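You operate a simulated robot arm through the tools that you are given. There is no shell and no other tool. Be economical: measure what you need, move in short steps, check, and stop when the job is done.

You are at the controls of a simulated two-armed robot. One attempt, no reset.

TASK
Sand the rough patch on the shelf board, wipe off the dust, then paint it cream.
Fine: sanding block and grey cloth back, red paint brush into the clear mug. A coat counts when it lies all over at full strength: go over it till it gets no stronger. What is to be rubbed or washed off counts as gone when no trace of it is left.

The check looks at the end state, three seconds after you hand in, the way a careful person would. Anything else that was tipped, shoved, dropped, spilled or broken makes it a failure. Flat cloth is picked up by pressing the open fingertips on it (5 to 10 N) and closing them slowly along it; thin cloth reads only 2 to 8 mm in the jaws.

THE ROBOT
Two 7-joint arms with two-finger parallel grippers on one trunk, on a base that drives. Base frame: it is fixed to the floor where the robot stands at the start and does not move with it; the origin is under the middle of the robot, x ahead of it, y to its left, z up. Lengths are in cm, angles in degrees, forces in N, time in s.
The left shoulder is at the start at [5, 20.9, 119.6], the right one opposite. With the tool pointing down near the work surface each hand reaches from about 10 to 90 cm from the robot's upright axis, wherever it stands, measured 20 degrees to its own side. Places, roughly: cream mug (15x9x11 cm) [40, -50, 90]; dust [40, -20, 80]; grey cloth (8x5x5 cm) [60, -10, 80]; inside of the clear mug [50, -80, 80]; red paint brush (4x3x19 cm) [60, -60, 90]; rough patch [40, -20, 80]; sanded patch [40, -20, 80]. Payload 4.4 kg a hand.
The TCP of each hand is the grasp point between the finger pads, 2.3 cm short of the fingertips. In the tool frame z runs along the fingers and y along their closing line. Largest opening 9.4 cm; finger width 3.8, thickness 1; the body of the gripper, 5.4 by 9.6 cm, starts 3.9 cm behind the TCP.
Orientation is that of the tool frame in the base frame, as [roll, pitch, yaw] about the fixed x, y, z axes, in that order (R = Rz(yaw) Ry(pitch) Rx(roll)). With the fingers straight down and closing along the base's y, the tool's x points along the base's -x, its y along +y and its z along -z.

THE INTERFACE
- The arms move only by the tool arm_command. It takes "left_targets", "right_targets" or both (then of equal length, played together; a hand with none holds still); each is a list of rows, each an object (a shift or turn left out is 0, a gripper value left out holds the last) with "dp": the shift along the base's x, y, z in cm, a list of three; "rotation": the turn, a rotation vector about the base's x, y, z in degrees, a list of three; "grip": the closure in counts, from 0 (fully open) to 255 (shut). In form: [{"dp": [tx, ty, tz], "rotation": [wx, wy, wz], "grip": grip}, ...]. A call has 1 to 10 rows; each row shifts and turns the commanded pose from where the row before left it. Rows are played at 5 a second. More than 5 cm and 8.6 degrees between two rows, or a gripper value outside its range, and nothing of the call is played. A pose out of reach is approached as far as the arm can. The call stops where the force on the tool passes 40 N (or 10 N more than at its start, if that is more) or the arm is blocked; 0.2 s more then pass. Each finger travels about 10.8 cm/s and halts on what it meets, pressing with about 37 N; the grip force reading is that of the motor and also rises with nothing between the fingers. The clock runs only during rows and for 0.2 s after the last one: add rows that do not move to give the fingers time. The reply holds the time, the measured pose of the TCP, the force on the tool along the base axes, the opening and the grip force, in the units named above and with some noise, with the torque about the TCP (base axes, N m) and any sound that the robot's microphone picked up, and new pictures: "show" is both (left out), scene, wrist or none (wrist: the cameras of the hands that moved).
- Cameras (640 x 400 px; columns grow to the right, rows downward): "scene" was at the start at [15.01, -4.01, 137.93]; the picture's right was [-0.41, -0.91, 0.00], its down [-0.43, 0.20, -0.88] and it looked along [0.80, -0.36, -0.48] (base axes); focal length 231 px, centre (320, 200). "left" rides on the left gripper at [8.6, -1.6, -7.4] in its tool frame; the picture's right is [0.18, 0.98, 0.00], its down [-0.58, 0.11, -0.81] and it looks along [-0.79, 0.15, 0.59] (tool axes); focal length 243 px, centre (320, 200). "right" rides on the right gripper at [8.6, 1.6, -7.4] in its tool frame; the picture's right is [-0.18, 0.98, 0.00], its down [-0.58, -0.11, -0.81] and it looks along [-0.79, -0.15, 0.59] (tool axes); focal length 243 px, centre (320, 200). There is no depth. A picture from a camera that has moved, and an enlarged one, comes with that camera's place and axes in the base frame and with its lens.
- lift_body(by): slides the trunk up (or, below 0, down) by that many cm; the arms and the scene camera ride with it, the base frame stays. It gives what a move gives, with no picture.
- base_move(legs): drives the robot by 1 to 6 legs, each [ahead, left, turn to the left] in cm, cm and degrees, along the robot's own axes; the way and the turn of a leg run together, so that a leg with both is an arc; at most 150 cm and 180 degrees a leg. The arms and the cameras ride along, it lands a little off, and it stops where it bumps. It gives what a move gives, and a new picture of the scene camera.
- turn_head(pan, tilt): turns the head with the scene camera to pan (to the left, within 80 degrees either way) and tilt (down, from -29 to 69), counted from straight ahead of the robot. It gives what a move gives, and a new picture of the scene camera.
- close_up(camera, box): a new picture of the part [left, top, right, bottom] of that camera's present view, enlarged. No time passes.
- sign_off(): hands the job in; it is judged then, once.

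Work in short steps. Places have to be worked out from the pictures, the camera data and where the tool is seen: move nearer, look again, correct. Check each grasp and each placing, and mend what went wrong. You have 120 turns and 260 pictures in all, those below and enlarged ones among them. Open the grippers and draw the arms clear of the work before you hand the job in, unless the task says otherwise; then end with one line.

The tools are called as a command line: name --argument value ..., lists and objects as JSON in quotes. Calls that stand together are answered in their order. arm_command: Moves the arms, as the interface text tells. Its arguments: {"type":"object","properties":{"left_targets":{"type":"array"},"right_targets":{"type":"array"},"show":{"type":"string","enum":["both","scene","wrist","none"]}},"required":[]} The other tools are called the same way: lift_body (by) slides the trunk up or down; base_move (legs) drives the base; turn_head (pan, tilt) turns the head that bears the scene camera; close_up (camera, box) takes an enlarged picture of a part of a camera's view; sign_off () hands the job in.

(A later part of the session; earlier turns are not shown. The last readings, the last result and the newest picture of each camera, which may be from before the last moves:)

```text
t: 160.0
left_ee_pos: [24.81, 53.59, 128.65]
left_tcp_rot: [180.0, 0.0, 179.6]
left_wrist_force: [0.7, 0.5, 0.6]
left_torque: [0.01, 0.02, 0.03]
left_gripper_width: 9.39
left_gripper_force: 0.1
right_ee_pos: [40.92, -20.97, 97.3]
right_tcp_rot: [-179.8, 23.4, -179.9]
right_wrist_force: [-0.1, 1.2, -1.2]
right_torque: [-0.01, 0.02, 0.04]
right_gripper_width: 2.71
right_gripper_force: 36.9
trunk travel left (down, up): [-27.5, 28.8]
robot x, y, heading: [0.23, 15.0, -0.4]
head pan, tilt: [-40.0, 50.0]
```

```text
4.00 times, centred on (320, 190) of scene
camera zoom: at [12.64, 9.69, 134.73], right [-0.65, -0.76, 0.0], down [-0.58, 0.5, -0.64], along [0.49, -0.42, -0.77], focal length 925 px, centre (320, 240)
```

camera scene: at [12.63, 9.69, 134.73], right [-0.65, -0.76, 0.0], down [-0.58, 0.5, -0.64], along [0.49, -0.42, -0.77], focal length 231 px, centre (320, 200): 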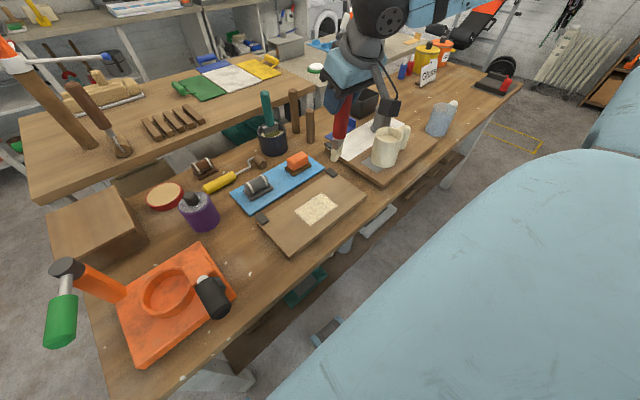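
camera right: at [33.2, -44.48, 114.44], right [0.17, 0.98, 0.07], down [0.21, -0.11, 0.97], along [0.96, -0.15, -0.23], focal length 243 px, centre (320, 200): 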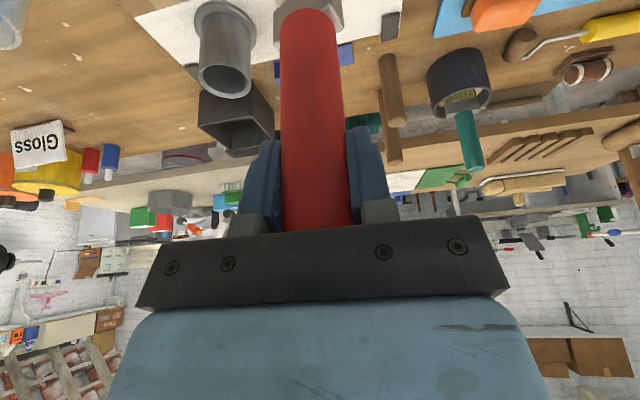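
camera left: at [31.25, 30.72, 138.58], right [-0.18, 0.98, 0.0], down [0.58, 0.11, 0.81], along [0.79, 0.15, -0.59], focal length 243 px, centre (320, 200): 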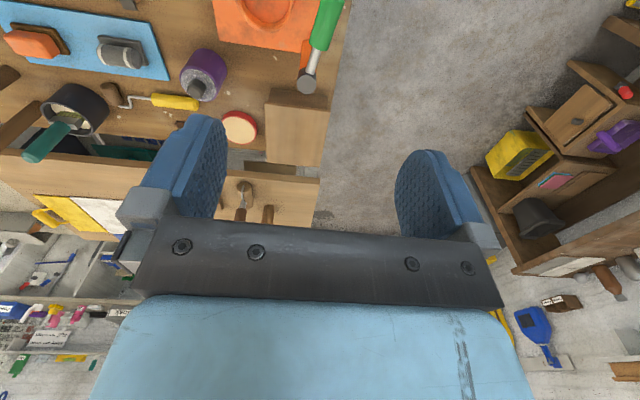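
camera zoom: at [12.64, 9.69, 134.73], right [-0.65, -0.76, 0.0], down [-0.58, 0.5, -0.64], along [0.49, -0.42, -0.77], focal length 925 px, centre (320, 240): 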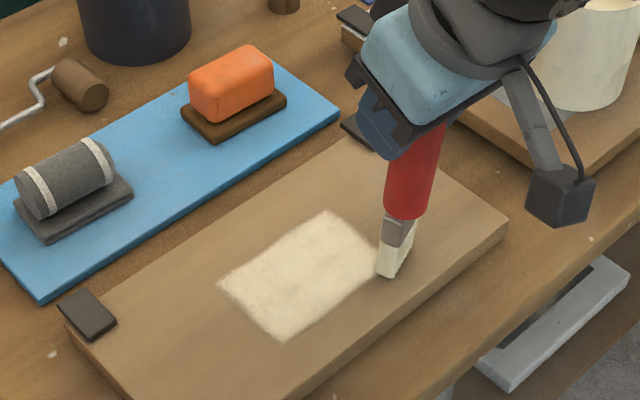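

Just above the right corner of the patch. Lowering to contact.

arm_command --right_targets '[{"dp": [0, 0, -0.2]}, {"dp": [0, 0, -0.15]}, {"dp": [0, 0, 0]}]' --show "none"

```text
t: 160.8
left_ee_pos: [24.6, 53.63, 128.74]
left_tcp_rot: [179.9, 0.0, 179.7]
left_wrist_force: [0.7, -0.2, -0.4]
left_torque: [0.01, -0.01, -0.01]
left_gripper_width: 9.41
left_gripper_force: 0.0
right_ee_pos: [40.85, -20.96, 96.91]
right_tcp_rot: [-179.7, 23.4, -179.9]
right_wrist_force: [-0.6, -0.6, 6.1]
right_torque: [-0.01, 0.1, 0.02]
right_gripper_width: 2.72
right_gripper_force: 37.4
trunk travel left (down, up): [-27.5, 28.8]
robot x, y, heading: [0.07, 15.12, 0.0]
head pan, tilt: [-40.0, 50.0]
```

6 N. Stroking along y in columns stepping +x.

arm_command --right_targets '[{"dp": [0, 2.4, 0]}, {"dp": [0, 2.4, 0]}, {"dp": [0, 2.4, 0]}, {"dp": [0, 2.3, 0]}, {"dp": [1.5, 0, 0]}, {"dp": [0, -2.4, 0]}, {"dp": [0, -2.4, 0]}, {"dp": [0, -2.4, 0]}, {"dp": [0, -2.3, 0]}, {"dp": [1.5, 0, 0]}]' --show "none"

arm_command --right_targets '[{"dp": [0, 2.4, 0]}, {"dp": [0, 2.4, 0]}, {"dp": [0, 2.4, 0]}, {"dp": [0, 2.3, 0]}, {"dp": [1.5, 0, 0]}, {"dp": [0, -2.4, 0]}, {"dp": [0, -2.4, 0]}, {"dp": [0, -2.4, 0]}, {"dp": [0, -2.3, 0]}, {"dp": [1.5, 0, 0]}]' --show "none"

close_up --camera "scene" --box '[270, 140, 370, 240]'

```text
t: 163.0
left_ee_pos: [24.62, 53.69, 128.7]
left_tcp_rot: [-179.9, -0.1, 179.7]
left_wrist_force: [0.7, -0.1, 0.5]
left_torque: [-0.02, 0.0, 0.03]
left_gripper_width: 9.38
left_gripper_force: 0.0
right_ee_pos: [43.73, -21.08, 96.84]
right_tcp_rot: [-179.7, 23.2, -179.9]
right_wrist_force: [-5.1, -2.2, 11.8]
right_torque: [-0.15, 0.83, 0.07]
right_gripper_width: 2.71
right_gripper_force: 37.1
trunk travel left (down, up): [-27.5, 28.8]
robot x, y, heading: [0.15, 15.21, -0.5]
head pan, tilt: [-40.0, 50.0]
```

```text
t: 165.2
left_ee_pos: [24.79, 53.66, 128.62]
left_tcp_rot: [-179.9, 0.0, 179.6]
left_wrist_force: [0.1, 0.4, 0.5]
left_torque: [-0.02, 0.01, 0.02]
left_gripper_width: 9.41
left_gripper_force: 0.0
right_ee_pos: [46.86, -20.94, 96.98]
right_tcp_rot: [-179.6, 23.3, 180.0]
right_wrist_force: [-0.1, -0.3, 2.0]
right_torque: [-0.09, -0.01, 0.0]
right_gripper_width: 2.72
right_gripper_force: 37.0
trunk travel left (down, up): [-27.5, 28.8]
robot x, y, heading: [0.17, 14.49, -0.2]
head pan, tilt: [-40.0, 50.0]
```

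```text
4.00 times, centred on (320, 190) of scene
camera zoom: at [12.66, 9.82, 134.74], right [-0.65, -0.76, 0.0], down [-0.58, 0.49, -0.64], along [0.49, -0.42, -0.77], focal length 925 px, centre (320, 240)
```

zoom: 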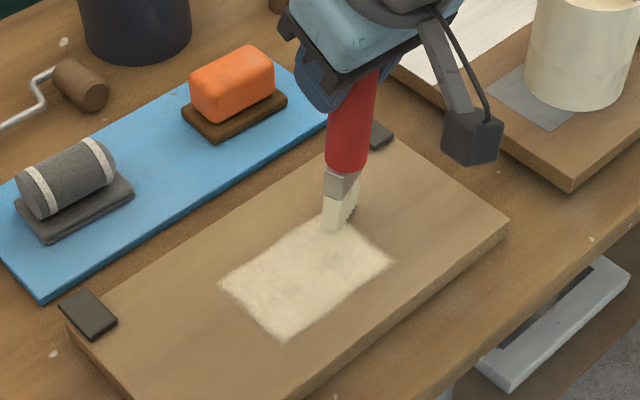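

Force dropped to 2 N; I'll lower 1 mm and do the last two columns, then look.

arm_command --right_targets '[{"dp": [0, 0, -0.1]}, {"dp": [0, 2.4, 0]}, {"dp": [0, 2.4, 0]}, {"dp": [0, 2.4, 0]}, {"dp": [0, 2.3, 0]}, {"dp": [1.2, 0, 0]}, {"dp": [0, -2.4, 0]}, {"dp": [0, -2.4, 0]}, {"dp": [0, -2.4, 0]}, {"dp": [0, -2.3, 0]}]' --show "none"

arm_command --right_targets '[{"dp": [-1.5, 0, 0]}, {"dp": [0, 2.4, 0]}, {"dp": [0, 2.4, 0]}, {"dp": [0, 2.4, 0]}, {"dp": [0, 2.3, 0]}, {"dp": [0, 0, 3]}, {"dp": [3, -2, 3]}, {"dp": [3, -3, 2]}, {"dp": [3, -3, 2]}]' --show "none"

close_up --camera "scene" --box '[280, 170, 350, 240]'

```text
t: 167.4
left_ee_pos: [24.56, 53.64, 128.78]
left_tcp_rot: [180.0, 0.0, 179.7]
left_wrist_force: [0.0, -0.4, -0.3]
left_torque: [0.03, 0.0, -0.04]
left_gripper_width: 9.39
left_gripper_force: 0.0
right_ee_pos: [47.85, -20.78, 96.81]
right_tcp_rot: [-179.7, 23.5, -179.9]
right_wrist_force: [-1.4, 2.4, 13.7]
right_torque: [0.75, 0.31, 0.01]
right_gripper_width: 2.72
right_gripper_force: 36.7
trunk travel left (down, up): [-27.5, 28.8]
robot x, y, heading: [0.1, 15.28, -0.2]
head pan, tilt: [-40.0, 50.0]
```

```text
t: 169.4
left_ee_pos: [24.71, 53.53, 128.73]
left_tcp_rot: [-180.0, 0.0, 179.7]
left_wrist_force: [0.0, 0.4, 0.5]
left_torque: [0.0, -0.03, 0.03]
left_gripper_width: 9.41
left_gripper_force: 0.1
right_ee_pos: [55.6, -19.38, 106.67]
right_tcp_rot: [180.0, 23.3, -179.8]
right_wrist_force: [-0.2, -0.1, -0.7]
right_torque: [0.0, 0.0, -0.02]
right_gripper_width: 2.73
right_gripper_force: 36.9
trunk travel left (down, up): [-27.5, 28.8]
robot x, y, heading: [-0.02, 14.71, -0.3]
head pan, tilt: [-40.0, 50.0]
```

```text
5.71 times, centred on (315, 205) of scene
camera zoom: at [12.63, 9.62, 134.72], right [-0.65, -0.76, 0.0], down [-0.58, 0.5, -0.64], along [0.49, -0.41, -0.77], focal length 1321 px, centre (349, 171)
```

zoom: 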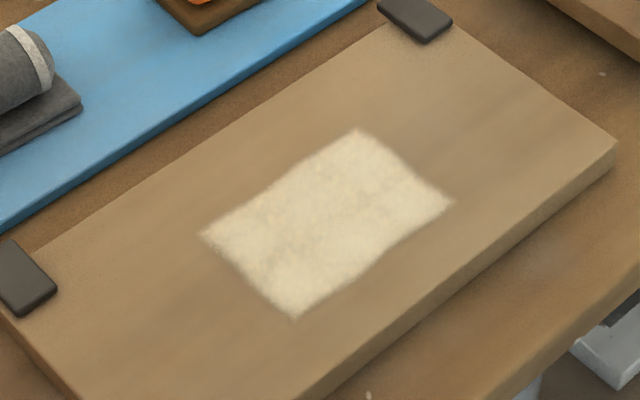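

Nearly uniform, with slightly thinner spots. I'll reload and add one more coat to be sure.

arm_command --right_targets '[{"dp": [-2, -2, 4]}, {"dp": [-2, -4, 2]}, {"dp": [-2, -4, 0]}, {"dp": [-2, -4, 0]}, {"dp": [-1.5, -4, 0]}, {"dp": [-1, -4, 0]}, {"dp": [0, -4.6, 0]}, {"dp": [0, 0, -3]}, {"dp": [0, 0, -2.4]}]' --show "none"

turn_head --pan -55 --tilt 38

close_up --camera "scene" --box '[305, 140, 365, 220]'

```text
t: 171.4
left_ee_pos: [24.75, 53.49, 128.76]
left_tcp_rot: [180.0, -0.1, 179.7]
left_wrist_force: [-0.8, 0.4, -0.3]
left_torque: [-0.01, 0.0, 0.02]
left_gripper_width: 9.41
left_gripper_force: 0.0
right_ee_pos: [45.07, -46.16, 107.14]
right_tcp_rot: [-179.8, 23.4, -179.9]
right_wrist_force: [0.6, 0.8, -1.4]
right_torque: [0.01, 0.01, 0.02]
right_gripper_width: 2.73
right_gripper_force: 37.1
trunk travel left (down, up): [-27.5, 28.8]
robot x, y, heading: [0.33, 15.22, -0.4]
head pan, tilt: [-40.0, 50.0]
```

```text
t: 172.2
left_ee_pos: [24.69, 53.55, 128.68]
left_tcp_rot: [-180.0, 0.0, 179.8]
left_wrist_force: [0.4, 0.0, -0.3]
left_torque: [0.01, 0.03, 0.0]
left_gripper_width: 9.41
left_gripper_force: 0.0
right_ee_pos: [44.94, -46.1, 107.38]
right_tcp_rot: [-179.8, 23.3, -179.8]
right_wrist_force: [0.1, -0.6, -0.5]
right_torque: [0.0, -0.03, 0.01]
right_gripper_width: 2.73
right_gripper_force: 36.8
trunk travel left (down, up): [-27.5, 28.8]
robot x, y, heading: [0.29, 14.65, -0.5]
head pan, tilt: [-55.0, 38.0]
camera scene: at [11.67, 7.6, 136.44], right [-0.82, -0.57, 0.0], down [-0.35, 0.51, -0.79], along [0.45, -0.65, -0.62], focal length 231 px, centre (320, 200)
```

scene: 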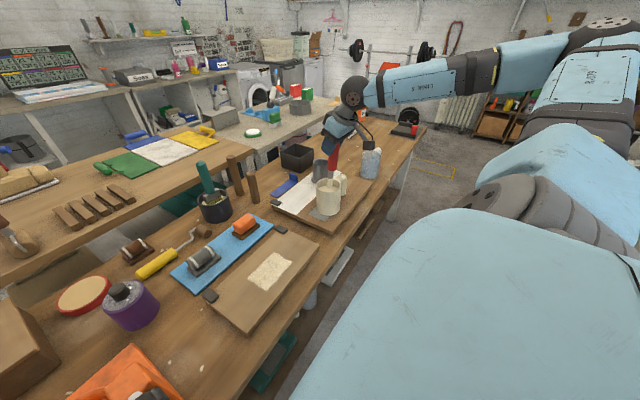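

```text
5.00 times, centred on (335, 180) of scene
camera zoom: at [11.67, 7.6, 136.44], right [-0.82, -0.57, 0.0], down [-0.35, 0.51, -0.79], along [0.45, -0.65, -0.62], focal length 1156 px, centre (245, 300)
```

zoom: 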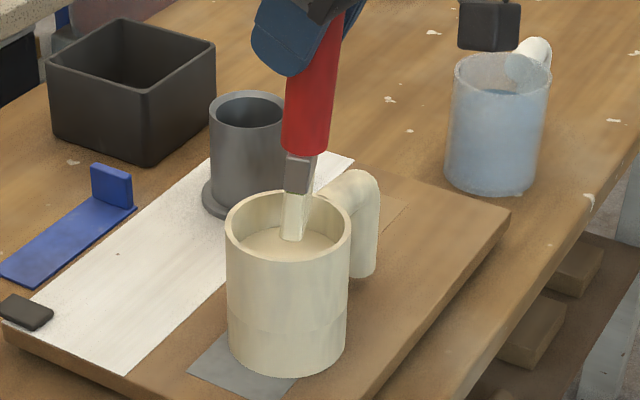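

The tip is inside the mug again. Down to the floor gently, then out and over to the patch.

arm_command --right_targets '[{"dp": [0.1, 0.1, -2.5]}, {"dp": [0, 0, -2]}, {"dp": [0, 0, -0.6]}, {"dp": [0, 0, -0.3]}, {"dp": [0, 0, -0.2]}, {"dp": [0, 0, 0]}]' --show "none"

```text
t: 173.6
left_ee_pos: [24.68, 53.5, 128.72]
left_tcp_rot: [179.9, 0.0, 179.6]
left_wrist_force: [0.2, -0.3, -0.7]
left_torque: [-0.01, -0.02, -0.01]
left_gripper_width: 9.39
left_gripper_force: 0.1
right_ee_pos: [45.16, -46.02, 101.66]
right_tcp_rot: [-179.8, 23.5, -179.9]
right_wrist_force: [-0.3, -0.8, -0.7]
right_torque: [-0.04, -0.02, -0.01]
right_gripper_width: 2.71
right_gripper_force: 36.7
trunk travel left (down, up): [-27.5, 28.8]
robot x, y, heading: [-0.04, 14.83, -0.2]
head pan, tilt: [-55.0, 38.0]
```

arm_command --right_targets '[{"dp": [0, 0, -0.15]}, {"dp": [0, 0, -0.12]}, {"dp": [0, 0, 0]}, {"dp": [0, 0, 0]}]' --show "none"

```text
t: 174.6
left_ee_pos: [24.64, 53.79, 128.63]
left_tcp_rot: [-179.9, 0.1, 179.7]
left_wrist_force: [-0.2, 0.9, 0.0]
left_torque: [0.03, 0.0, 0.0]
left_gripper_width: 9.37
left_gripper_force: 0.1
right_ee_pos: [45.09, -46.04, 101.74]
right_tcp_rot: [-179.7, 23.5, -179.9]
right_wrist_force: [-1.4, -1.4, 13.5]
right_torque: [-0.09, 0.29, 0.06]
right_gripper_width: 2.73
right_gripper_force: 37.1
trunk travel left (down, up): [-27.5, 28.8]
robot x, y, heading: [-0.55, 14.72, -0.1]
head pan, tilt: [-55.0, 38.0]
```

Floor contact at 13 N. Lifting out and returning to the patch.

arm_command --right_targets '[{"dp": [0, 0, 1]}, {"dp": [0, 0, 4]}, {"dp": [0, 0, 4]}, {"dp": [0, 0, 3]}, {"dp": [0, 4.6, 0]}, {"dp": [0, 4.6, 0]}, {"dp": [0, 4.6, 0]}, {"dp": [0, 4.6, 0]}, {"dp": [0, 4.6, 0]}, {"dp": [-2, 2, 0]}]' --show "none"

arm_command --right_targets '[{"dp": [-2.3, 0, -4]}, {"dp": [0, 0, -4]}, {"dp": [0, 0, -4]}, {"dp": [0, 0, -3]}, {"dp": [0, 0, -0.8]}, {"dp": [0, 0, -0.4]}, {"dp": [0, 0, -0.2]}, {"dp": [0, 0, 0]}]' --show "none"

turn_head --pan -40 --tilt 50

```text
t: 176.8
left_ee_pos: [24.54, 53.69, 128.74]
left_tcp_rot: [179.9, 0.1, 179.8]
left_wrist_force: [-0.7, -0.6, -0.3]
left_torque: [0.0, -0.03, 0.01]
left_gripper_width: 9.4
left_gripper_force: 0.0
right_ee_pos: [42.92, -20.89, 113.55]
right_tcp_rot: [-179.9, 23.4, -180.0]
right_wrist_force: [-0.1, -0.4, -1.0]
right_torque: [0.0, -0.03, 0.0]
right_gripper_width: 2.72
right_gripper_force: 36.9
trunk travel left (down, up): [-27.5, 28.8]
robot x, y, heading: [-0.1, 15.07, -0.4]
head pan, tilt: [-55.0, 38.0]
```

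```text
t: 178.6
left_ee_pos: [24.58, 53.68, 128.67]
left_tcp_rot: [-180.0, 0.0, 179.8]
left_wrist_force: [-0.2, 0.0, 0.0]
left_torque: [0.01, 0.0, -0.01]
left_gripper_width: 9.41
left_gripper_force: 0.0
right_ee_pos: [40.69, -21.09, 97.01]
right_tcp_rot: [-179.9, 23.4, -179.9]
right_wrist_force: [-0.3, 0.7, -0.8]
right_torque: [0.0, -0.01, 0.03]
right_gripper_width: 2.72
right_gripper_force: 37.2
trunk travel left (down, up): [-27.5, 28.8]
robot x, y, heading: [0.2, 14.69, -0.3]
head pan, tilt: [-55.0, 38.0]
```

```text
t: 179.4
left_ee_pos: [24.78, 53.6, 128.8]
left_tcp_rot: [180.0, 0.1, 179.7]
left_wrist_force: [0.0, -0.6, 0.0]
left_torque: [0.01, 0.04, 0.01]
left_gripper_width: 9.41
left_gripper_force: 0.1
right_ee_pos: [40.72, -20.96, 97.12]
right_tcp_rot: [-179.8, 23.2, -179.9]
right_wrist_force: [1.1, -0.9, 0.1]
right_torque: [0.01, 0.0, 0.01]
right_gripper_width: 2.73
right_gripper_force: 36.5
trunk travel left (down, up): [-27.5, 28.8]
robot x, y, heading: [-0.01, 14.67, -0.5]
head pan, tilt: [-40.0, 50.0]
camera scene: at [12.62, 9.69, 134.73], right [-0.65, -0.76, 0.0], down [-0.58, 0.5, -0.64], along [0.49, -0.42, -0.77], focal length 231 px, centre (320, 200)
```

scene: 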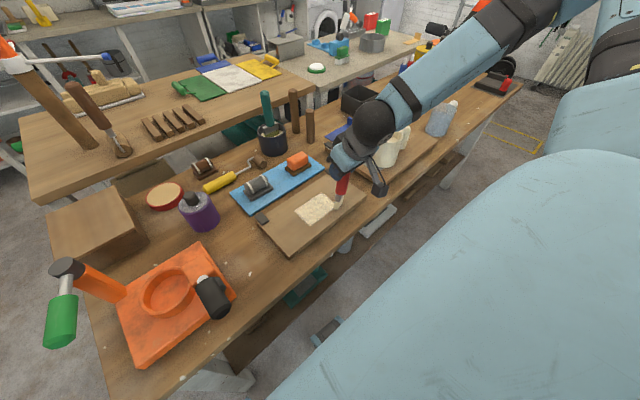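

Lowering to contact and painting with tighter columns.

arm_command --right_targets '[{"dp": [0, 0, -0.2]}, {"dp": [0, 0, -0.12]}, {"dp": [0, 2.4, 0]}, {"dp": [0, 2.4, 0]}, {"dp": [0, 2.4, 0]}, {"dp": [0, 2.6, 0]}]' --show "none"

arm_command --right_targets '[{"dp": [1.2, 0, 0]}, {"dp": [0, -2.4, 0]}, {"dp": [0, -2.4, 0]}, {"dp": [0, -2.4, 0]}, {"dp": [0, -2.6, 0]}, {"dp": [1.2, 0, 0]}, {"dp": [0, 2.4, 0]}, {"dp": [0, 2.4, 0]}, {"dp": [0, 2.4, 0]}, {"dp": [0, 2.6, 0]}]' --show "none"

arm_command --right_targets '[{"dp": [1.2, 0, 0]}, {"dp": [0, -2.4, 0]}, {"dp": [0, -2.4, 0]}, {"dp": [0, -2.4, 0]}, {"dp": [0, -2.6, 0]}, {"dp": [1.2, 0, 0]}, {"dp": [0, 2.4, 0]}, {"dp": [0, 2.4, 0]}, {"dp": [0, 2.4, 0]}, {"dp": [0, 2.6, 0]}]' --show "none"

arm_command --right_targets '[{"dp": [1.2, 0, 0]}, {"dp": [0, -2.4, 0]}, {"dp": [0, -2.4, 0]}, {"dp": [0, -2.4, 0]}, {"dp": [0, -2.6, 0]}, {"dp": [1.2, 0, 0]}, {"dp": [0, 2.4, 0]}, {"dp": [0, 2.4, 0]}, {"dp": [0, 2.4, 0]}, {"dp": [0, 2.6, 0]}]' --show "none"

arm_command --right_targets '[{"dp": [0, 0, 3]}, {"dp": [3, -2, 3]}, {"dp": [3, -3, 2]}, {"dp": [3, -3, 2]}]' --show "none"

close_up --camera "scene" --box '[280, 170, 350, 240]'

```text
t: 180.8
left_ee_pos: [24.69, 53.68, 128.68]
left_tcp_rot: [-179.9, 0.0, 179.7]
left_wrist_force: [0.0, -0.4, -1.7]
left_torque: [0.02, 0.0, 0.01]
left_gripper_width: 9.41
left_gripper_force: 0.0
right_ee_pos: [40.79, -11.21, 96.79]
right_tcp_rot: [-179.8, 23.4, -180.0]
right_wrist_force: [0.7, -3.8, 13.9]
right_torque: [-0.52, -0.01, 0.03]
right_gripper_width: 2.71
right_gripper_force: 37.4
trunk travel left (down, up): [-27.5, 28.8]
robot x, y, heading: [0.52, 14.92, -0.5]
head pan, tilt: [-40.0, 50.0]
```

```text
t: 183.0
left_ee_pos: [24.7, 53.72, 128.78]
left_tcp_rot: [-179.8, 0.1, 179.6]
left_wrist_force: [0.0, 0.4, 0.4]
left_torque: [0.01, -0.02, 0.02]
left_gripper_width: 9.42
left_gripper_force: 0.1
right_ee_pos: [43.25, -11.12, 96.79]
right_tcp_rot: [-179.8, 23.3, -179.9]
right_wrist_force: [0.0, -3.3, 7.5]
right_torque: [-0.29, 0.07, 0.0]
right_gripper_width: 2.7
right_gripper_force: 37.0
trunk travel left (down, up): [-27.5, 28.8]
robot x, y, heading: [0.1, 14.82, -0.4]
head pan, tilt: [-40.0, 50.0]
```

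```text
t: 185.2
left_ee_pos: [24.62, 53.74, 128.68]
left_tcp_rot: [-179.9, 0.1, 179.7]
left_wrist_force: [0.3, 0.7, -1.0]
left_torque: [-0.01, 0.04, -0.01]
left_gripper_width: 9.42
left_gripper_force: 0.0
right_ee_pos: [45.54, -11.08, 96.88]
right_tcp_rot: [-179.7, 23.3, -179.8]
right_wrist_force: [0.0, -3.0, 8.4]
right_torque: [-0.32, 0.1, 0.01]
right_gripper_width: 2.72
right_gripper_force: 37.5
trunk travel left (down, up): [-27.5, 28.8]
robot x, y, heading: [0.06, 14.81, 0.1]
head pan, tilt: [-40.0, 50.0]
```

```text
t: 187.4
left_ee_pos: [24.65, 53.69, 128.74]
left_tcp_rot: [-179.9, -0.1, 179.7]
left_wrist_force: [0.2, 0.6, -0.1]
left_torque: [-0.01, -0.02, 0.0]
left_gripper_width: 9.39
left_gripper_force: 0.0
right_ee_pos: [48.04, -11.1, 96.81]
right_tcp_rot: [-179.7, 23.4, -179.9]
right_wrist_force: [-0.1, -3.1, 8.8]
right_torque: [-0.34, 0.08, 0.05]
right_gripper_width: 2.7
right_gripper_force: 37.0
trunk travel left (down, up): [-27.5, 28.8]
robot x, y, heading: [0.0, 14.62, -0.1]
head pan, tilt: [-40.0, 50.0]
```

```text
t: 188.4
left_ee_pos: [24.78, 53.63, 128.74]
left_tcp_rot: [180.0, 0.0, 179.8]
left_wrist_force: [-0.3, 0.8, -0.2]
left_torque: [0.03, -0.03, -0.03]
left_gripper_width: 9.38
left_gripper_force: 0.1
right_ee_pos: [57.23, -19.36, 106.68]
right_tcp_rot: [-180.0, 23.2, 179.9]
right_wrist_force: [0.1, 0.2, -0.3]
right_torque: [0.06, 0.01, 0.0]
right_gripper_width: 2.72
right_gripper_force: 37.1
trunk travel left (down, up): [-27.5, 28.8]
robot x, y, heading: [-0.4, 14.96, -0.4]
head pan, tilt: [-40.0, 50.0]
```

```text
5.71 times, centred on (315, 205) of scene
camera zoom: at [12.64, 9.64, 134.72], right [-0.65, -0.76, 0.0], down [-0.58, 0.5, -0.64], along [0.49, -0.41, -0.77], focal length 1321 px, centre (349, 171)
```

zoom: 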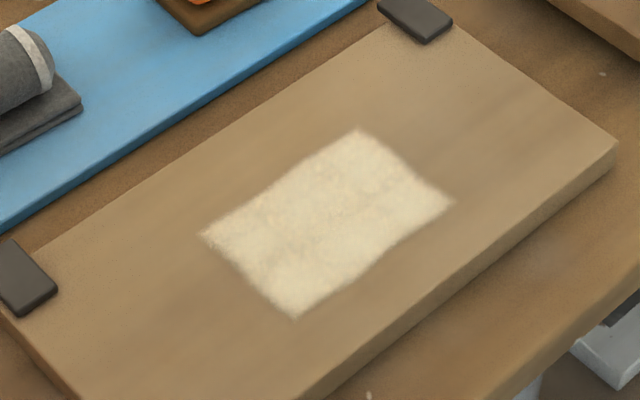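

The outline stays the same, so this is the target area. I'll zoom closer to judge the strength.

close_up --camera "scene" --box '[300, 190, 340, 230]'

```text
10.00 times, centred on (320, 210) of scene
camera zoom: at [12.64, 9.64, 134.72], right [-0.65, -0.76, 0.0], down [-0.58, 0.5, -0.64], along [0.49, -0.41, -0.77], focal length 2312 px, centre (320, 100)
```

zoom: 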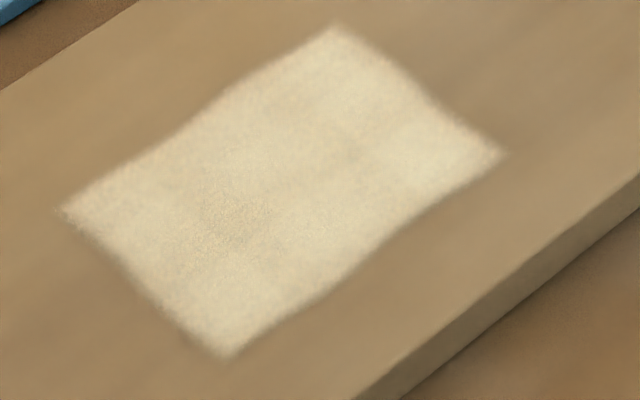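

Quite even but with faint thinner spots. I'll do one more full pass, with columns shifted by half a step.

arm_command --right_targets '[{"dp": [-4, -1, 0]}, {"dp": [-4, 0, 0]}, {"dp": [-4, 0, -1]}, {"dp": [-3.9, -0.6, -2]}, {"dp": [0, 0, -4]}, {"dp": [0, 0, -2.5]}, {"dp": [0, 0, -0.25]}, {"dp": [0, 0, -0.2]}]' --show "none"

arm_command --right_targets '[{"dp": [0, 2.4, 0]}, {"dp": [0, 2.4, 0]}, {"dp": [0, 2.4, 0]}, {"dp": [0, 2.6, 0]}, {"dp": [1.2, 0, 0]}, {"dp": [0, -2.4, 0]}, {"dp": [0, -2.4, 0]}, {"dp": [0, -2.4, 0]}, {"dp": [0, -2.6, 0]}, {"dp": [1.2, 0, 0]}]' --show "none"

arm_command --right_targets '[{"dp": [0, 2.4, 0]}, {"dp": [0, 2.4, 0]}, {"dp": [0, 2.4, 0]}, {"dp": [0, 2.6, 0]}, {"dp": [1.2, 0, 0]}, {"dp": [0, -2.4, 0]}, {"dp": [0, -2.4, 0]}, {"dp": [0, -2.4, 0]}, {"dp": [0, -2.6, 0]}, {"dp": [1.2, 0, 0]}]' --show "none"

arm_command --right_targets '[{"dp": [0, 2.4, 0]}, {"dp": [0, 2.4, 0]}, {"dp": [0, 2.4, 0]}, {"dp": [0, 2.6, 0]}, {"dp": [1.2, 0, 0]}, {"dp": [0, -2.4, 0]}, {"dp": [0, -2.4, 0]}, {"dp": [0, -2.4, 0]}, {"dp": [0, -2.6, 0]}, {"dp": [0, 0, 3]}]' --show "none"

arm_command --right_targets '[{"dp": [3, 0, 3]}, {"dp": [3, 0, 3]}, {"dp": [3, 0, 2]}]' --show "wrist"

close_up --camera "scene" --box '[300, 190, 340, 230]'

```text
t: 190.2
left_ee_pos: [24.65, 53.62, 128.73]
left_tcp_rot: [-179.9, 0.1, 179.7]
left_wrist_force: [-1.1, -0.5, 0.3]
left_torque: [0.01, 0.02, 0.01]
left_gripper_width: 9.38
left_gripper_force: 0.0
right_ee_pos: [41.1, -20.8, 96.91]
right_tcp_rot: [-179.7, 23.4, -179.9]
right_wrist_force: [-0.1, -0.2, 1.6]
right_torque: [0.01, 0.01, 0.03]
right_gripper_width: 2.72
right_gripper_force: 36.9
trunk travel left (down, up): [-27.5, 28.8]
robot x, y, heading: [-0.14, 14.92, -0.1]
head pan, tilt: [-40.0, 50.0]
```

```text
t: 192.4
left_ee_pos: [24.74, 53.73, 128.64]
left_tcp_rot: [-180.0, 0.1, 179.7]
left_wrist_force: [0.9, 0.0, -0.2]
left_torque: [-0.04, 0.0, 0.05]
left_gripper_width: 9.41
left_gripper_force: 0.1
right_ee_pos: [43.59, -20.82, 96.81]
right_tcp_rot: [-179.6, 23.2, -179.9]
right_wrist_force: [-0.8, -1.9, 2.4]
right_torque: [-0.21, 0.17, 0.05]
right_gripper_width: 2.74
right_gripper_force: 37.5
trunk travel left (down, up): [-27.5, 28.8]
robot x, y, heading: [-0.18, 15.0, -0.1]
head pan, tilt: [-40.0, 50.0]
```

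```text
t: 194.6
left_ee_pos: [24.78, 53.73, 128.62]
left_tcp_rot: [-179.9, -0.1, 179.8]
left_wrist_force: [-0.4, 0.8, 0.5]
left_torque: [-0.01, 0.01, -0.01]
left_gripper_width: 9.41
left_gripper_force: 0.0
right_ee_pos: [45.91, -20.65, 96.75]
right_tcp_rot: [-179.8, 23.3, -179.9]
right_wrist_force: [-0.4, 0.4, -1.5]
right_torque: [0.01, -0.01, -0.04]
right_gripper_width: 2.71
right_gripper_force: 37.2
trunk travel left (down, up): [-27.5, 28.8]
robot x, y, heading: [-0.13, 15.13, -0.5]
head pan, tilt: [-40.0, 50.0]
```

```text
t: 196.8
left_ee_pos: [24.6, 53.84, 128.71]
left_tcp_rot: [-179.8, 0.0, 179.9]
left_wrist_force: [-0.8, -0.2, -0.5]
left_torque: [-0.03, -0.02, 0.0]
left_gripper_width: 9.4
left_gripper_force: 0.0
right_ee_pos: [47.03, -20.8, 99.93]
right_tcp_rot: [-179.8, 23.4, -179.9]
right_wrist_force: [-0.1, 0.0, -0.1]
right_torque: [-0.01, -0.02, 0.01]
right_gripper_width: 2.71
right_gripper_force: 36.9
trunk travel left (down, up): [-27.5, 28.8]
robot x, y, heading: [-0.06, 15.05, 0.0]
head pan, tilt: [-40.0, 50.0]
```

```text
t: 197.6
left_ee_pos: [24.75, 53.63, 128.62]
left_tcp_rot: [-180.0, -0.1, 179.6]
left_wrist_force: [1.1, -0.4, 0.1]
left_torque: [-0.01, -0.01, -0.03]
left_gripper_width: 9.4
left_gripper_force: 0.1
right_ee_pos: [56.25, -20.89, 107.85]
right_tcp_rot: [-179.8, 23.2, 180.0]
right_wrist_force: [1.0, -0.7, -1.3]
right_torque: [0.03, 0.03, -0.03]
right_gripper_width: 2.74
right_gripper_force: 37.3
trunk travel left (down, up): [-27.5, 28.8]
robot x, y, heading: [0.19, 14.81, -0.4]
head pan, tilt: [-40.0, 50.0]
camera right: at [45.39, -19.19, 111.28], right [0.17, 0.98, 0.07], down [0.22, -0.11, 0.97], along [0.96, -0.15, -0.23], focal length 243 px, centre (320, 200)
```

right: 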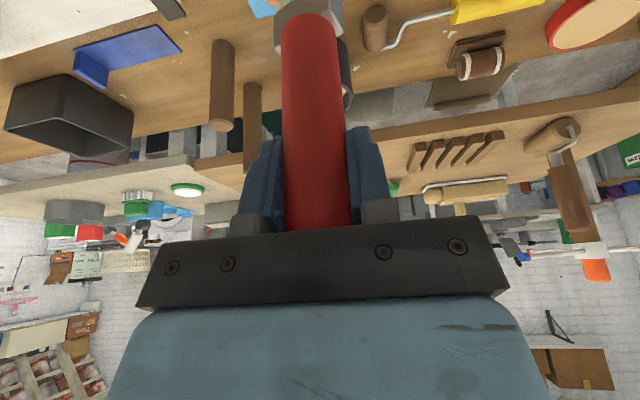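

```text
10.00 times, centred on (320, 210) of scene
camera zoom: at [12.71, 9.71, 134.72], right [-0.65, -0.76, 0.0], down [-0.59, 0.49, -0.64], along [0.49, -0.42, -0.77], focal length 2312 px, centre (320, 100)
```

zoom: 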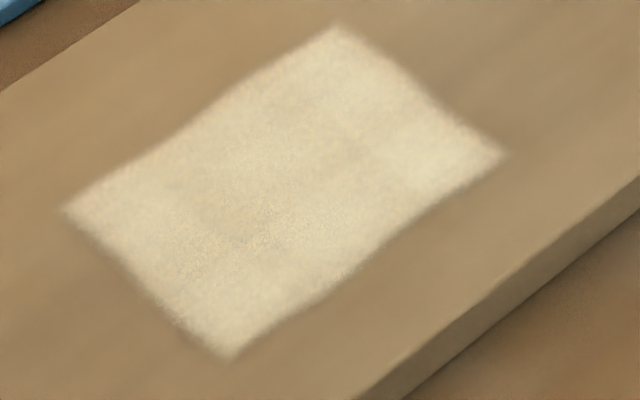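

The middle band (x≈44–45.5) still looks a hair thinner, and contact was light this time. I'll reload for a firm final coat.

arm_command --right_targets '[{"dp": [-2, -2, 3]}, {"dp": [-2, -4, 2]}, {"dp": [-2, -4, 0]}, {"dp": [-2, -4, 0]}, {"dp": [-2, -4, 0]}, {"dp": [-1.2, -4, 0]}, {"dp": [0, -3.1, 0]}, {"dp": [0, 0, -3]}, {"dp": [0, 0, -2.4]}]' --show "none"

turn_head --pan -55 --tilt 38

close_up --camera "scene" --box '[305, 140, 365, 220]'

```text
t: 199.6
left_ee_pos: [24.66, 53.51, 128.85]
left_tcp_rot: [180.0, 0.1, 179.8]
left_wrist_force: [-0.7, 0.2, -1.2]
left_torque: [0.02, 0.01, -0.03]
left_gripper_width: 9.41
left_gripper_force: 0.1
right_ee_pos: [44.98, -45.9, 107.35]
right_tcp_rot: [-179.9, 23.3, -179.9]
right_wrist_force: [-0.2, -0.2, -0.5]
right_torque: [0.01, -0.01, 0.01]
right_gripper_width: 2.73
right_gripper_force: 37.7
trunk travel left (down, up): [-27.5, 28.8]
robot x, y, heading: [-0.07, 14.83, -0.4]
head pan, tilt: [-40.0, 50.0]
```

```text
t: 200.3
left_ee_pos: [24.78, 53.53, 128.73]
left_tcp_rot: [-180.0, 0.0, 179.7]
left_wrist_force: [-0.7, 0.1, 0.4]
left_torque: [0.03, 0.01, 0.0]
left_gripper_width: 9.39
left_gripper_force: 0.1
right_ee_pos: [45.01, -45.97, 107.41]
right_tcp_rot: [-179.8, 23.3, -180.0]
right_wrist_force: [-0.2, -0.7, -0.1]
right_torque: [-0.01, 0.0, -0.03]
right_gripper_width: 2.72
right_gripper_force: 37.1
trunk travel left (down, up): [-27.5, 28.8]
robot x, y, heading: [-0.19, 15.04, 0.0]
head pan, tilt: [-55.0, 38.0]
camera scene: at [11.67, 7.6, 136.44], right [-0.82, -0.57, 0.0], down [-0.35, 0.51, -0.79], along [0.45, -0.65, -0.62], focal length 231 px, centre (320, 200)
```

scene: 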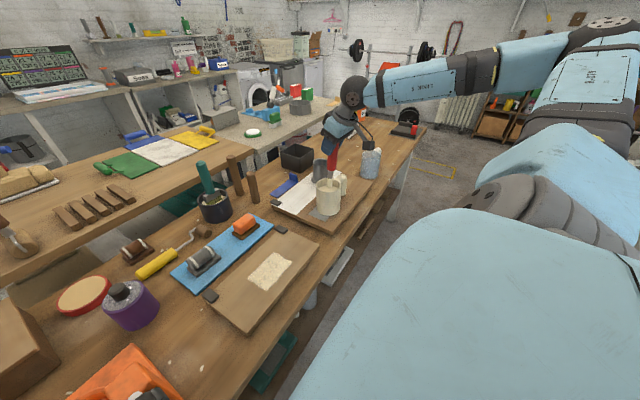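

```text
5.00 times, centred on (335, 180) of scene
camera zoom: at [11.67, 7.6, 136.44], right [-0.82, -0.57, 0.0], down [-0.35, 0.51, -0.79], along [0.45, -0.65, -0.62], focal length 1156 px, centre (245, 300)
```

zoom: 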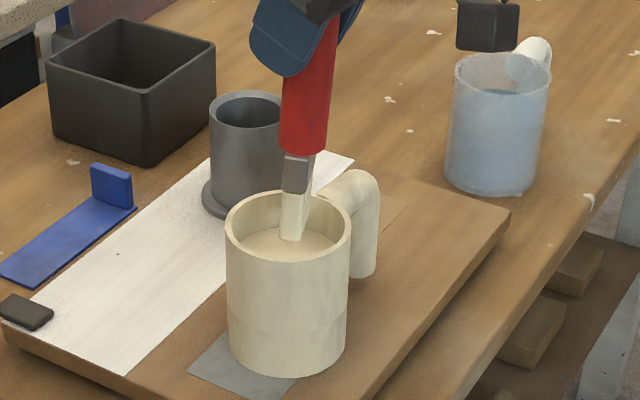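

Still well inside the mouth. Dipping to the floor.

arm_command --right_targets '[{"dp": [0.1, 0, -2.5]}, {"dp": [0, 0, -2]}, {"dp": [0, 0, -0.7]}, {"dp": [0, 0, -0.3]}, {"dp": [0, 0, -0.2]}, {"dp": [0, 0, -0.15]}, {"dp": [0, 0, 0]}]' --show "none"

```text
t: 201.9
left_ee_pos: [24.68, 53.61, 128.67]
left_tcp_rot: [-180.0, -0.2, 179.6]
left_wrist_force: [-0.7, 0.1, -1.1]
left_torque: [-0.01, 0.05, -0.01]
left_gripper_width: 9.39
left_gripper_force: 0.0
right_ee_pos: [44.93, -45.94, 101.64]
right_tcp_rot: [-179.8, 23.4, -179.9]
right_wrist_force: [-2.0, 0.2, 4.0]
right_torque: [-0.03, 0.26, 0.0]
right_gripper_width: 2.72
right_gripper_force: 36.7
trunk travel left (down, up): [-27.5, 28.8]
robot x, y, heading: [0.14, 14.94, -0.4]
head pan, tilt: [-55.0, 38.0]
```

Touching at 4 N. A bit more with a short dwell, then out to the patch.

arm_command --right_targets '[{"dp": [0, 0, -0.08]}, {"dp": [0, 0, 0]}, {"dp": [0, 0, 2]}, {"dp": [0, 0, 4.5]}, {"dp": [0, 0, 4.5]}, {"dp": [0, 0, 1.5]}, {"dp": [0, 4.6, 0]}, {"dp": [0, 4.6, 0]}, {"dp": [0, 4.6, 0]}, {"dp": [0, 4.6, 0]}]' --show "none"

arm_command --right_targets '[{"dp": [-2, 4, 0]}, {"dp": [-2, 2.6, -1]}, {"dp": [0, 0, -4]}, {"dp": [0, 0, -4]}, {"dp": [0, 0, -4]}, {"dp": [0, 0, -3.3]}, {"dp": [0, 0, -0.5]}, {"dp": [0, 0, -0.25]}, {"dp": [0, 0, 0]}]' --show "none"

turn_head --pan -40 --tilt 50

```text
t: 204.2
left_ee_pos: [24.64, 54.01, 128.42]
left_tcp_rot: [-179.7, -0.1, 179.9]
left_wrist_force: [0.5, 0.0, 0.2]
left_torque: [-0.04, 0.04, 0.01]
left_gripper_width: 9.41
left_gripper_force: 0.2
right_ee_pos: [45.09, -27.13, 114.08]
right_tcp_rot: [-179.6, 23.3, -179.8]
right_wrist_force: [0.7, 0.4, -0.3]
right_torque: [-0.04, -0.01, -0.02]
right_gripper_width: 2.71
right_gripper_force: 37.4
trunk travel left (down, up): [-27.5, 28.8]
robot x, y, heading: [0.27, 15.08, -0.0]
head pan, tilt: [-55.0, 38.0]
```

```text
t: 206.2
left_ee_pos: [24.62, 53.61, 128.77]
left_tcp_rot: [-180.0, 0.0, 179.7]
left_wrist_force: [0.7, 0.2, -0.7]
left_torque: [-0.01, -0.02, 0.0]
left_gripper_width: 9.39
left_gripper_force: 0.1
right_ee_pos: [40.97, -20.95, 96.93]
right_tcp_rot: [-179.8, 23.4, -179.8]
right_wrist_force: [0.0, 0.2, -1.1]
right_torque: [0.01, 0.0, -0.01]
right_gripper_width: 2.73
right_gripper_force: 36.8
trunk travel left (down, up): [-27.5, 28.8]
robot x, y, heading: [-0.17, 14.92, -0.2]
head pan, tilt: [-55.0, 38.0]
```

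```text
t: 206.9
left_ee_pos: [24.69, 53.54, 128.66]
left_tcp_rot: [-179.9, -0.1, 179.7]
left_wrist_force: [0.1, -0.6, -0.4]
left_torque: [-0.02, 0.01, 0.01]
left_gripper_width: 9.42
left_gripper_force: 0.0
right_ee_pos: [40.99, -20.94, 96.87]
right_tcp_rot: [-179.9, 23.3, -179.9]
right_wrist_force: [0.5, 0.7, -0.6]
right_torque: [0.0, 0.0, -0.02]
right_gripper_width: 2.72
right_gripper_force: 37.4
trunk travel left (down, up): [-27.5, 28.8]
robot x, y, heading: [0.37, 15.03, -0.3]
head pan, tilt: [-40.0, 50.0]
camera scene: at [12.62, 9.69, 134.73], right [-0.65, -0.76, 0.0], down [-0.58, 0.5, -0.64], along [0.49, -0.42, -0.77], focal length 231 px, centre (320, 200)
```

scene: 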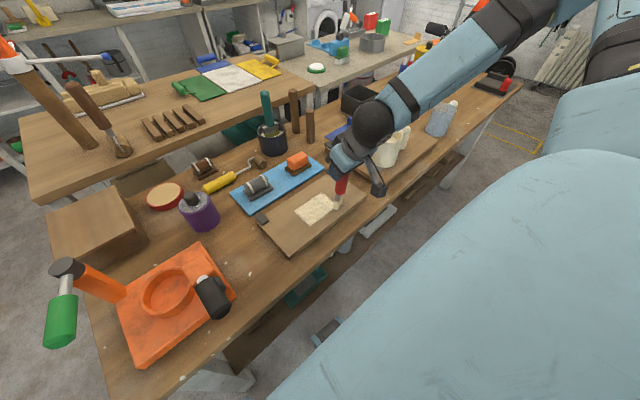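

Press and stroke, checking force after each column pair.

arm_command --right_targets '[{"dp": [0, 0, -0.2]}, {"dp": [0, 2.4, 0]}, {"dp": [0, 2.4, 0]}, {"dp": [0, 2.4, 0]}, {"dp": [0, 2.6, 0]}, {"dp": [1.2, 0, 0]}, {"dp": [0, -2.4, 0]}, {"dp": [0, -2.4, 0]}, {"dp": [0, -2.4, 0]}, {"dp": [0, -2.6, 0]}]' --show "none"

```text
t: 209.1
left_ee_pos: [24.66, 53.59, 128.72]
left_tcp_rot: [179.9, 0.1, 179.8]
left_wrist_force: [0.4, 0.2, 0.7]
left_torque: [0.04, -0.03, -0.01]
left_gripper_width: 9.4
left_gripper_force: 0.1
right_ee_pos: [42.07, -20.87, 96.74]
right_tcp_rot: [-179.9, 23.4, -179.9]
right_wrist_force: [-1.3, 1.9, 9.6]
right_torque: [0.45, 0.19, -0.07]
right_gripper_width: 2.71
right_gripper_force: 36.8
trunk travel left (down, up): [-27.5, 28.8]
robot x, y, heading: [0.18, 14.77, -0.4]
head pan, tilt: [-40.0, 50.0]
```

arm_command --right_targets '[{"dp": [1.2, 0, -0.04]}, {"dp": [0, 2.4, 0]}, {"dp": [0, 2.4, 0]}, {"dp": [0, 2.4, 0]}, {"dp": [0, 2.6, 0]}, {"dp": [1.0, 0, -0.04]}, {"dp": [0, -2.4, 0]}, {"dp": [0, -2.4, 0]}, {"dp": [0, -2.4, 0]}, {"dp": [0, -2.6, 0]}]' --show "none"

arm_command --right_targets '[{"dp": [0.8, 0, -0.04]}, {"dp": [0, 2.4, 0]}, {"dp": [0, 2.4, 0]}, {"dp": [0, 2.4, 0]}, {"dp": [0, 2.6, 0]}, {"dp": [1.0, 0, -0.04]}, {"dp": [0, -2.4, 0]}, {"dp": [0, -2.4, 0]}, {"dp": [0, -2.4, 0]}, {"dp": [0, -2.6, 0]}]' --show "none"

```text
t: 211.3
left_ee_pos: [24.6, 53.48, 128.75]
left_tcp_rot: [180.0, 0.1, 179.8]
left_wrist_force: [-0.2, 0.2, 0.7]
left_torque: [0.03, -0.03, 0.0]
left_gripper_width: 9.4
left_gripper_force: 0.2
right_ee_pos: [44.16, -20.94, 96.72]
right_tcp_rot: [-179.9, 23.4, -179.9]
right_wrist_force: [-1.1, 2.3, 9.6]
right_torque: [0.42, 0.32, 0.02]
right_gripper_width: 2.71
right_gripper_force: 37.5
trunk travel left (down, up): [-27.5, 28.8]
robot x, y, heading: [0.19, 14.65, -0.4]
head pan, tilt: [-40.0, 50.0]
```

```text
t: 213.5
left_ee_pos: [24.7, 53.62, 128.68]
left_tcp_rot: [180.0, 0.1, 179.8]
left_wrist_force: [0.2, 0.1, 0.2]
left_torque: [-0.01, 0.03, -0.01]
left_gripper_width: 9.41
left_gripper_force: 0.0
right_ee_pos: [46.1, -20.83, 96.73]
right_tcp_rot: [-179.9, 23.4, -179.9]
right_wrist_force: [0.6, 3.8, 13.3]
right_torque: [0.74, 0.23, 0.02]
right_gripper_width: 2.71
right_gripper_force: 37.3
trunk travel left (down, up): [-27.5, 28.8]
robot x, y, heading: [-0.04, 14.86, -0.2]
head pan, tilt: [-40.0, 50.0]
```

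Steady contact of around 10–13 N. I'll do the last columns, a return pass through the middle band, then lift.

arm_command --right_targets '[{"dp": [1.0, 0, -0.03]}, {"dp": [0, 2.4, 0]}, {"dp": [0, 2.4, 0]}, {"dp": [0, 2.4, 0]}, {"dp": [0, 2.6, 0]}, {"dp": [0.9, 0, -0.03]}, {"dp": [0, -2.4, 0]}, {"dp": [0, -2.4, 0]}, {"dp": [0, -2.4, 0]}, {"dp": [0, -2.6, 0]}]' --show "none"

arm_command --right_targets '[{"dp": [-2.0, 0, 0]}, {"dp": [-1.2, 0, 0]}, {"dp": [0, 2.4, 0]}, {"dp": [0, 2.4, 0]}, {"dp": [0, 2.4, 0]}, {"dp": [0, 2.6, 0]}, {"dp": [-0.8, 0, 0]}, {"dp": [0, -2.4, 0]}, {"dp": [0, -2.4, 0]}, {"dp": [0, -2.4, 0]}]' --show "none"

arm_command --right_targets '[{"dp": [0, 0, 3]}, {"dp": [3, -2, 3]}, {"dp": [3, -2, 3]}, {"dp": [3, -2, 2]}, {"dp": [2, 0, 0]}]' --show "none"

close_up --camera "scene" --box '[300, 190, 340, 230]'

```text
t: 215.7
left_ee_pos: [24.48, 53.64, 128.84]
left_tcp_rot: [-179.9, 0.2, 179.8]
left_wrist_force: [-1.0, 0.2, -0.2]
left_torque: [-0.01, -0.02, 0.01]
left_gripper_width: 9.4
left_gripper_force: 0.0
right_ee_pos: [47.98, -20.94, 96.68]
right_tcp_rot: [-179.9, 23.5, -180.0]
right_wrist_force: [-0.1, 6.8, 20.8]
right_torque: [1.27, 0.33, -0.1]
right_gripper_width: 2.71
right_gripper_force: 36.7
trunk travel left (down, up): [-27.5, 28.8]
robot x, y, heading: [0.07, 15.25, -0.1]
head pan, tilt: [-40.0, 50.0]
```

```text
t: 217.9
left_ee_pos: [24.6, 53.68, 128.73]
left_tcp_rot: [-180.0, 0.0, 179.8]
left_wrist_force: [-0.4, -0.1, 0.2]
left_torque: [-0.02, -0.01, 0.0]
left_gripper_width: 9.42
left_gripper_force: 0.2
right_ee_pos: [43.9, -18.32, 96.65]
right_tcp_rot: [-179.9, 23.4, -179.9]
right_wrist_force: [-0.5, 7.5, 20.2]
right_torque: [1.31, 0.37, -0.09]
right_gripper_width: 2.72
right_gripper_force: 37.4
trunk travel left (down, up): [-27.5, 28.8]
robot x, y, heading: [0.23, 14.45, -0.0]
head pan, tilt: [-40.0, 50.0]
```

```text
t: 219.1
left_ee_pos: [24.72, 53.66, 128.77]
left_tcp_rot: [-180.0, -0.1, 179.8]
left_wrist_force: [1.0, 0.4, 0.2]
left_torque: [-0.01, 0.01, 0.0]
left_gripper_width: 9.42
left_gripper_force: 0.2
right_ee_pos: [55.13, -24.27, 107.41]
right_tcp_rot: [-179.9, 23.2, -179.9]
right_wrist_force: [0.4, 0.0, -0.7]
right_torque: [0.0, -0.01, -0.01]
right_gripper_width: 2.7
right_gripper_force: 37.3
trunk travel left (down, up): [-27.5, 28.8]
robot x, y, heading: [0.56, 15.13, -0.3]
head pan, tilt: [-40.0, 50.0]
```

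```text
10.00 times, centred on (320, 210) of scene
camera zoom: at [12.74, 9.76, 134.72], right [-0.65, -0.76, 0.0], down [-0.59, 0.49, -0.64], along [0.49, -0.42, -0.77], focal length 2312 px, centre (320, 100)
```

zoom: 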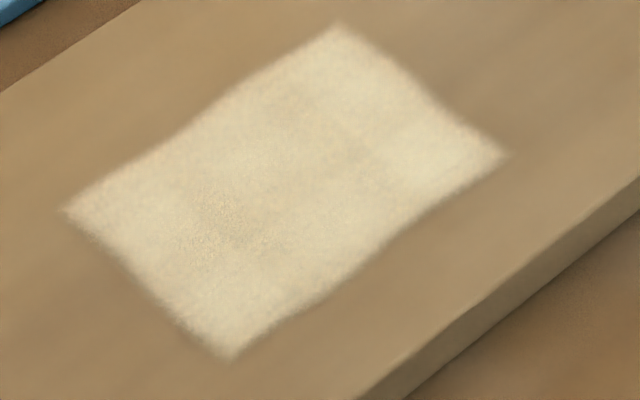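

The coat is unchanged from the previous pass, so it has reached full strength. Now the brush goes to the clear mug: raise it and drive the base 22 cm right.

arm_command --right_targets '[{"dp": [-2, 0, 4]}, {"dp": [-2, 0, 4]}, {"dp": [-1, 0, 2]}]' --show "none"

base_move --legs '[[0, -22, 0]]'

turn_head --pan -55 --tilt 35

close_up --camera "scene" --box '[240, 100, 420, 240]'

```text
t: 219.9
left_ee_pos: [24.74, 53.65, 128.76]
left_tcp_rot: [-180.0, 0.0, 179.7]
left_wrist_force: [0.0, 0.2, -0.1]
left_torque: [0.02, -0.03, -0.01]
left_gripper_width: 9.39
left_gripper_force: 0.0
right_ee_pos: [49.93, -24.26, 117.6]
right_tcp_rot: [-179.8, 23.4, -179.9]
right_wrist_force: [1.0, 0.5, -0.3]
right_torque: [0.0, 0.0, 0.01]
right_gripper_width: 2.72
right_gripper_force: 37.0
trunk travel left (down, up): [-27.5, 28.8]
robot x, y, heading: [0.3, 14.97, -0.4]
head pan, tilt: [-40.0, 50.0]
```

```text
t: 222.5
left_ee_pos: [24.6, 31.62, 128.55]
left_tcp_rot: [180.0, 0.0, 179.6]
left_wrist_force: [-0.5, -0.6, 0.3]
left_torque: [0.03, 0.01, 0.0]
left_gripper_width: 9.4
left_gripper_force: 0.0
right_ee_pos: [49.91, -46.3, 117.54]
right_tcp_rot: [-179.9, 23.4, -179.9]
right_wrist_force: [-0.4, 0.0, -0.7]
right_torque: [-0.04, -0.04, 0.0]
right_gripper_width: 2.74
right_gripper_force: 37.2
trunk travel left (down, up): [-27.5, 28.8]
robot x, y, heading: [-0.21, -7.09, -0.1]
head pan, tilt: [-40.0, 50.0]
camera scene: at [12.52, -12.36, 134.73], right [-0.65, -0.76, 0.0], down [-0.58, 0.5, -0.64], along [0.49, -0.42, -0.77], focal length 231 px, centre (320, 200)
```

scene: 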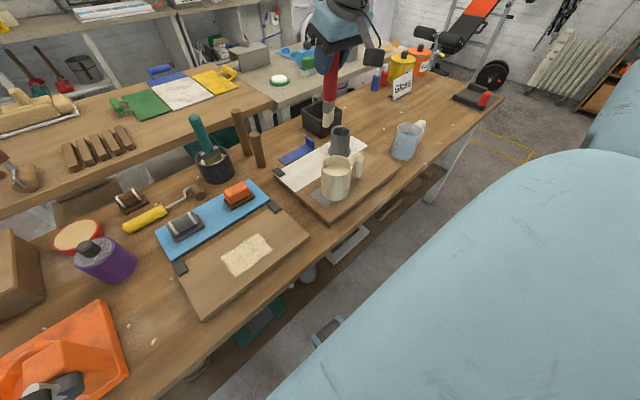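

```text
t: 223.2
left_ee_pos: [24.73, 31.43, 128.72]
left_tcp_rot: [180.0, 0.0, 179.7]
left_wrist_force: [-0.1, -0.4, -1.0]
left_torque: [0.0, -0.02, -0.01]
left_gripper_width: 9.41
left_gripper_force: 0.0
right_ee_pos: [49.91, -46.26, 117.46]
right_tcp_rot: [-179.8, 23.4, -179.8]
right_wrist_force: [0.0, 0.4, -0.8]
right_torque: [0.0, 0.01, -0.01]
right_gripper_width: 2.71
right_gripper_force: 37.1
trunk travel left (down, up): [-27.5, 28.8]
robot x, y, heading: [-0.53, -7.17, -0.2]
head pan, tilt: [-55.0, 35.0]
camera scene: at [11.67, -14.61, 136.9], right [-0.82, -0.57, 0.0], down [-0.33, 0.47, -0.82], along [0.47, -0.67, -0.57], focal length 231 px, centre (320, 200)
```

scene: 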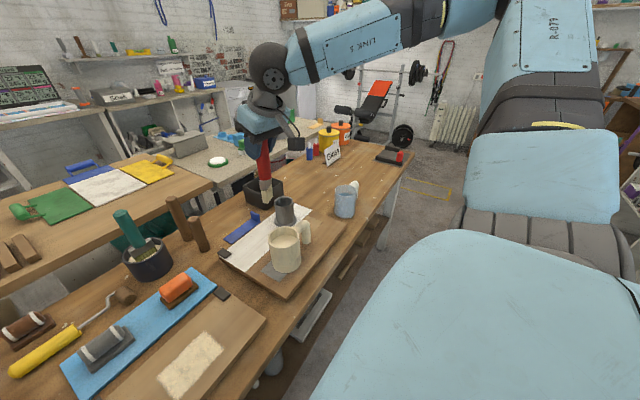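

```text
2.86 times, centred on (330, 170) of scene
camera zoom: at [11.67, -14.61, 136.9], right [-0.82, -0.57, 0.0], down [-0.33, 0.47, -0.82], along [0.47, -0.67, -0.57], focal length 661 px, centre (291, 286)
```

zoom: 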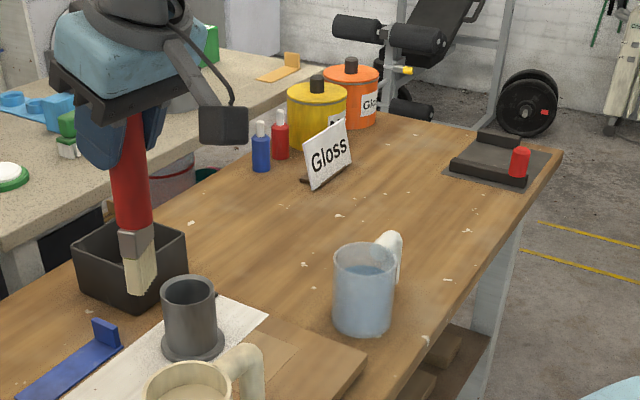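

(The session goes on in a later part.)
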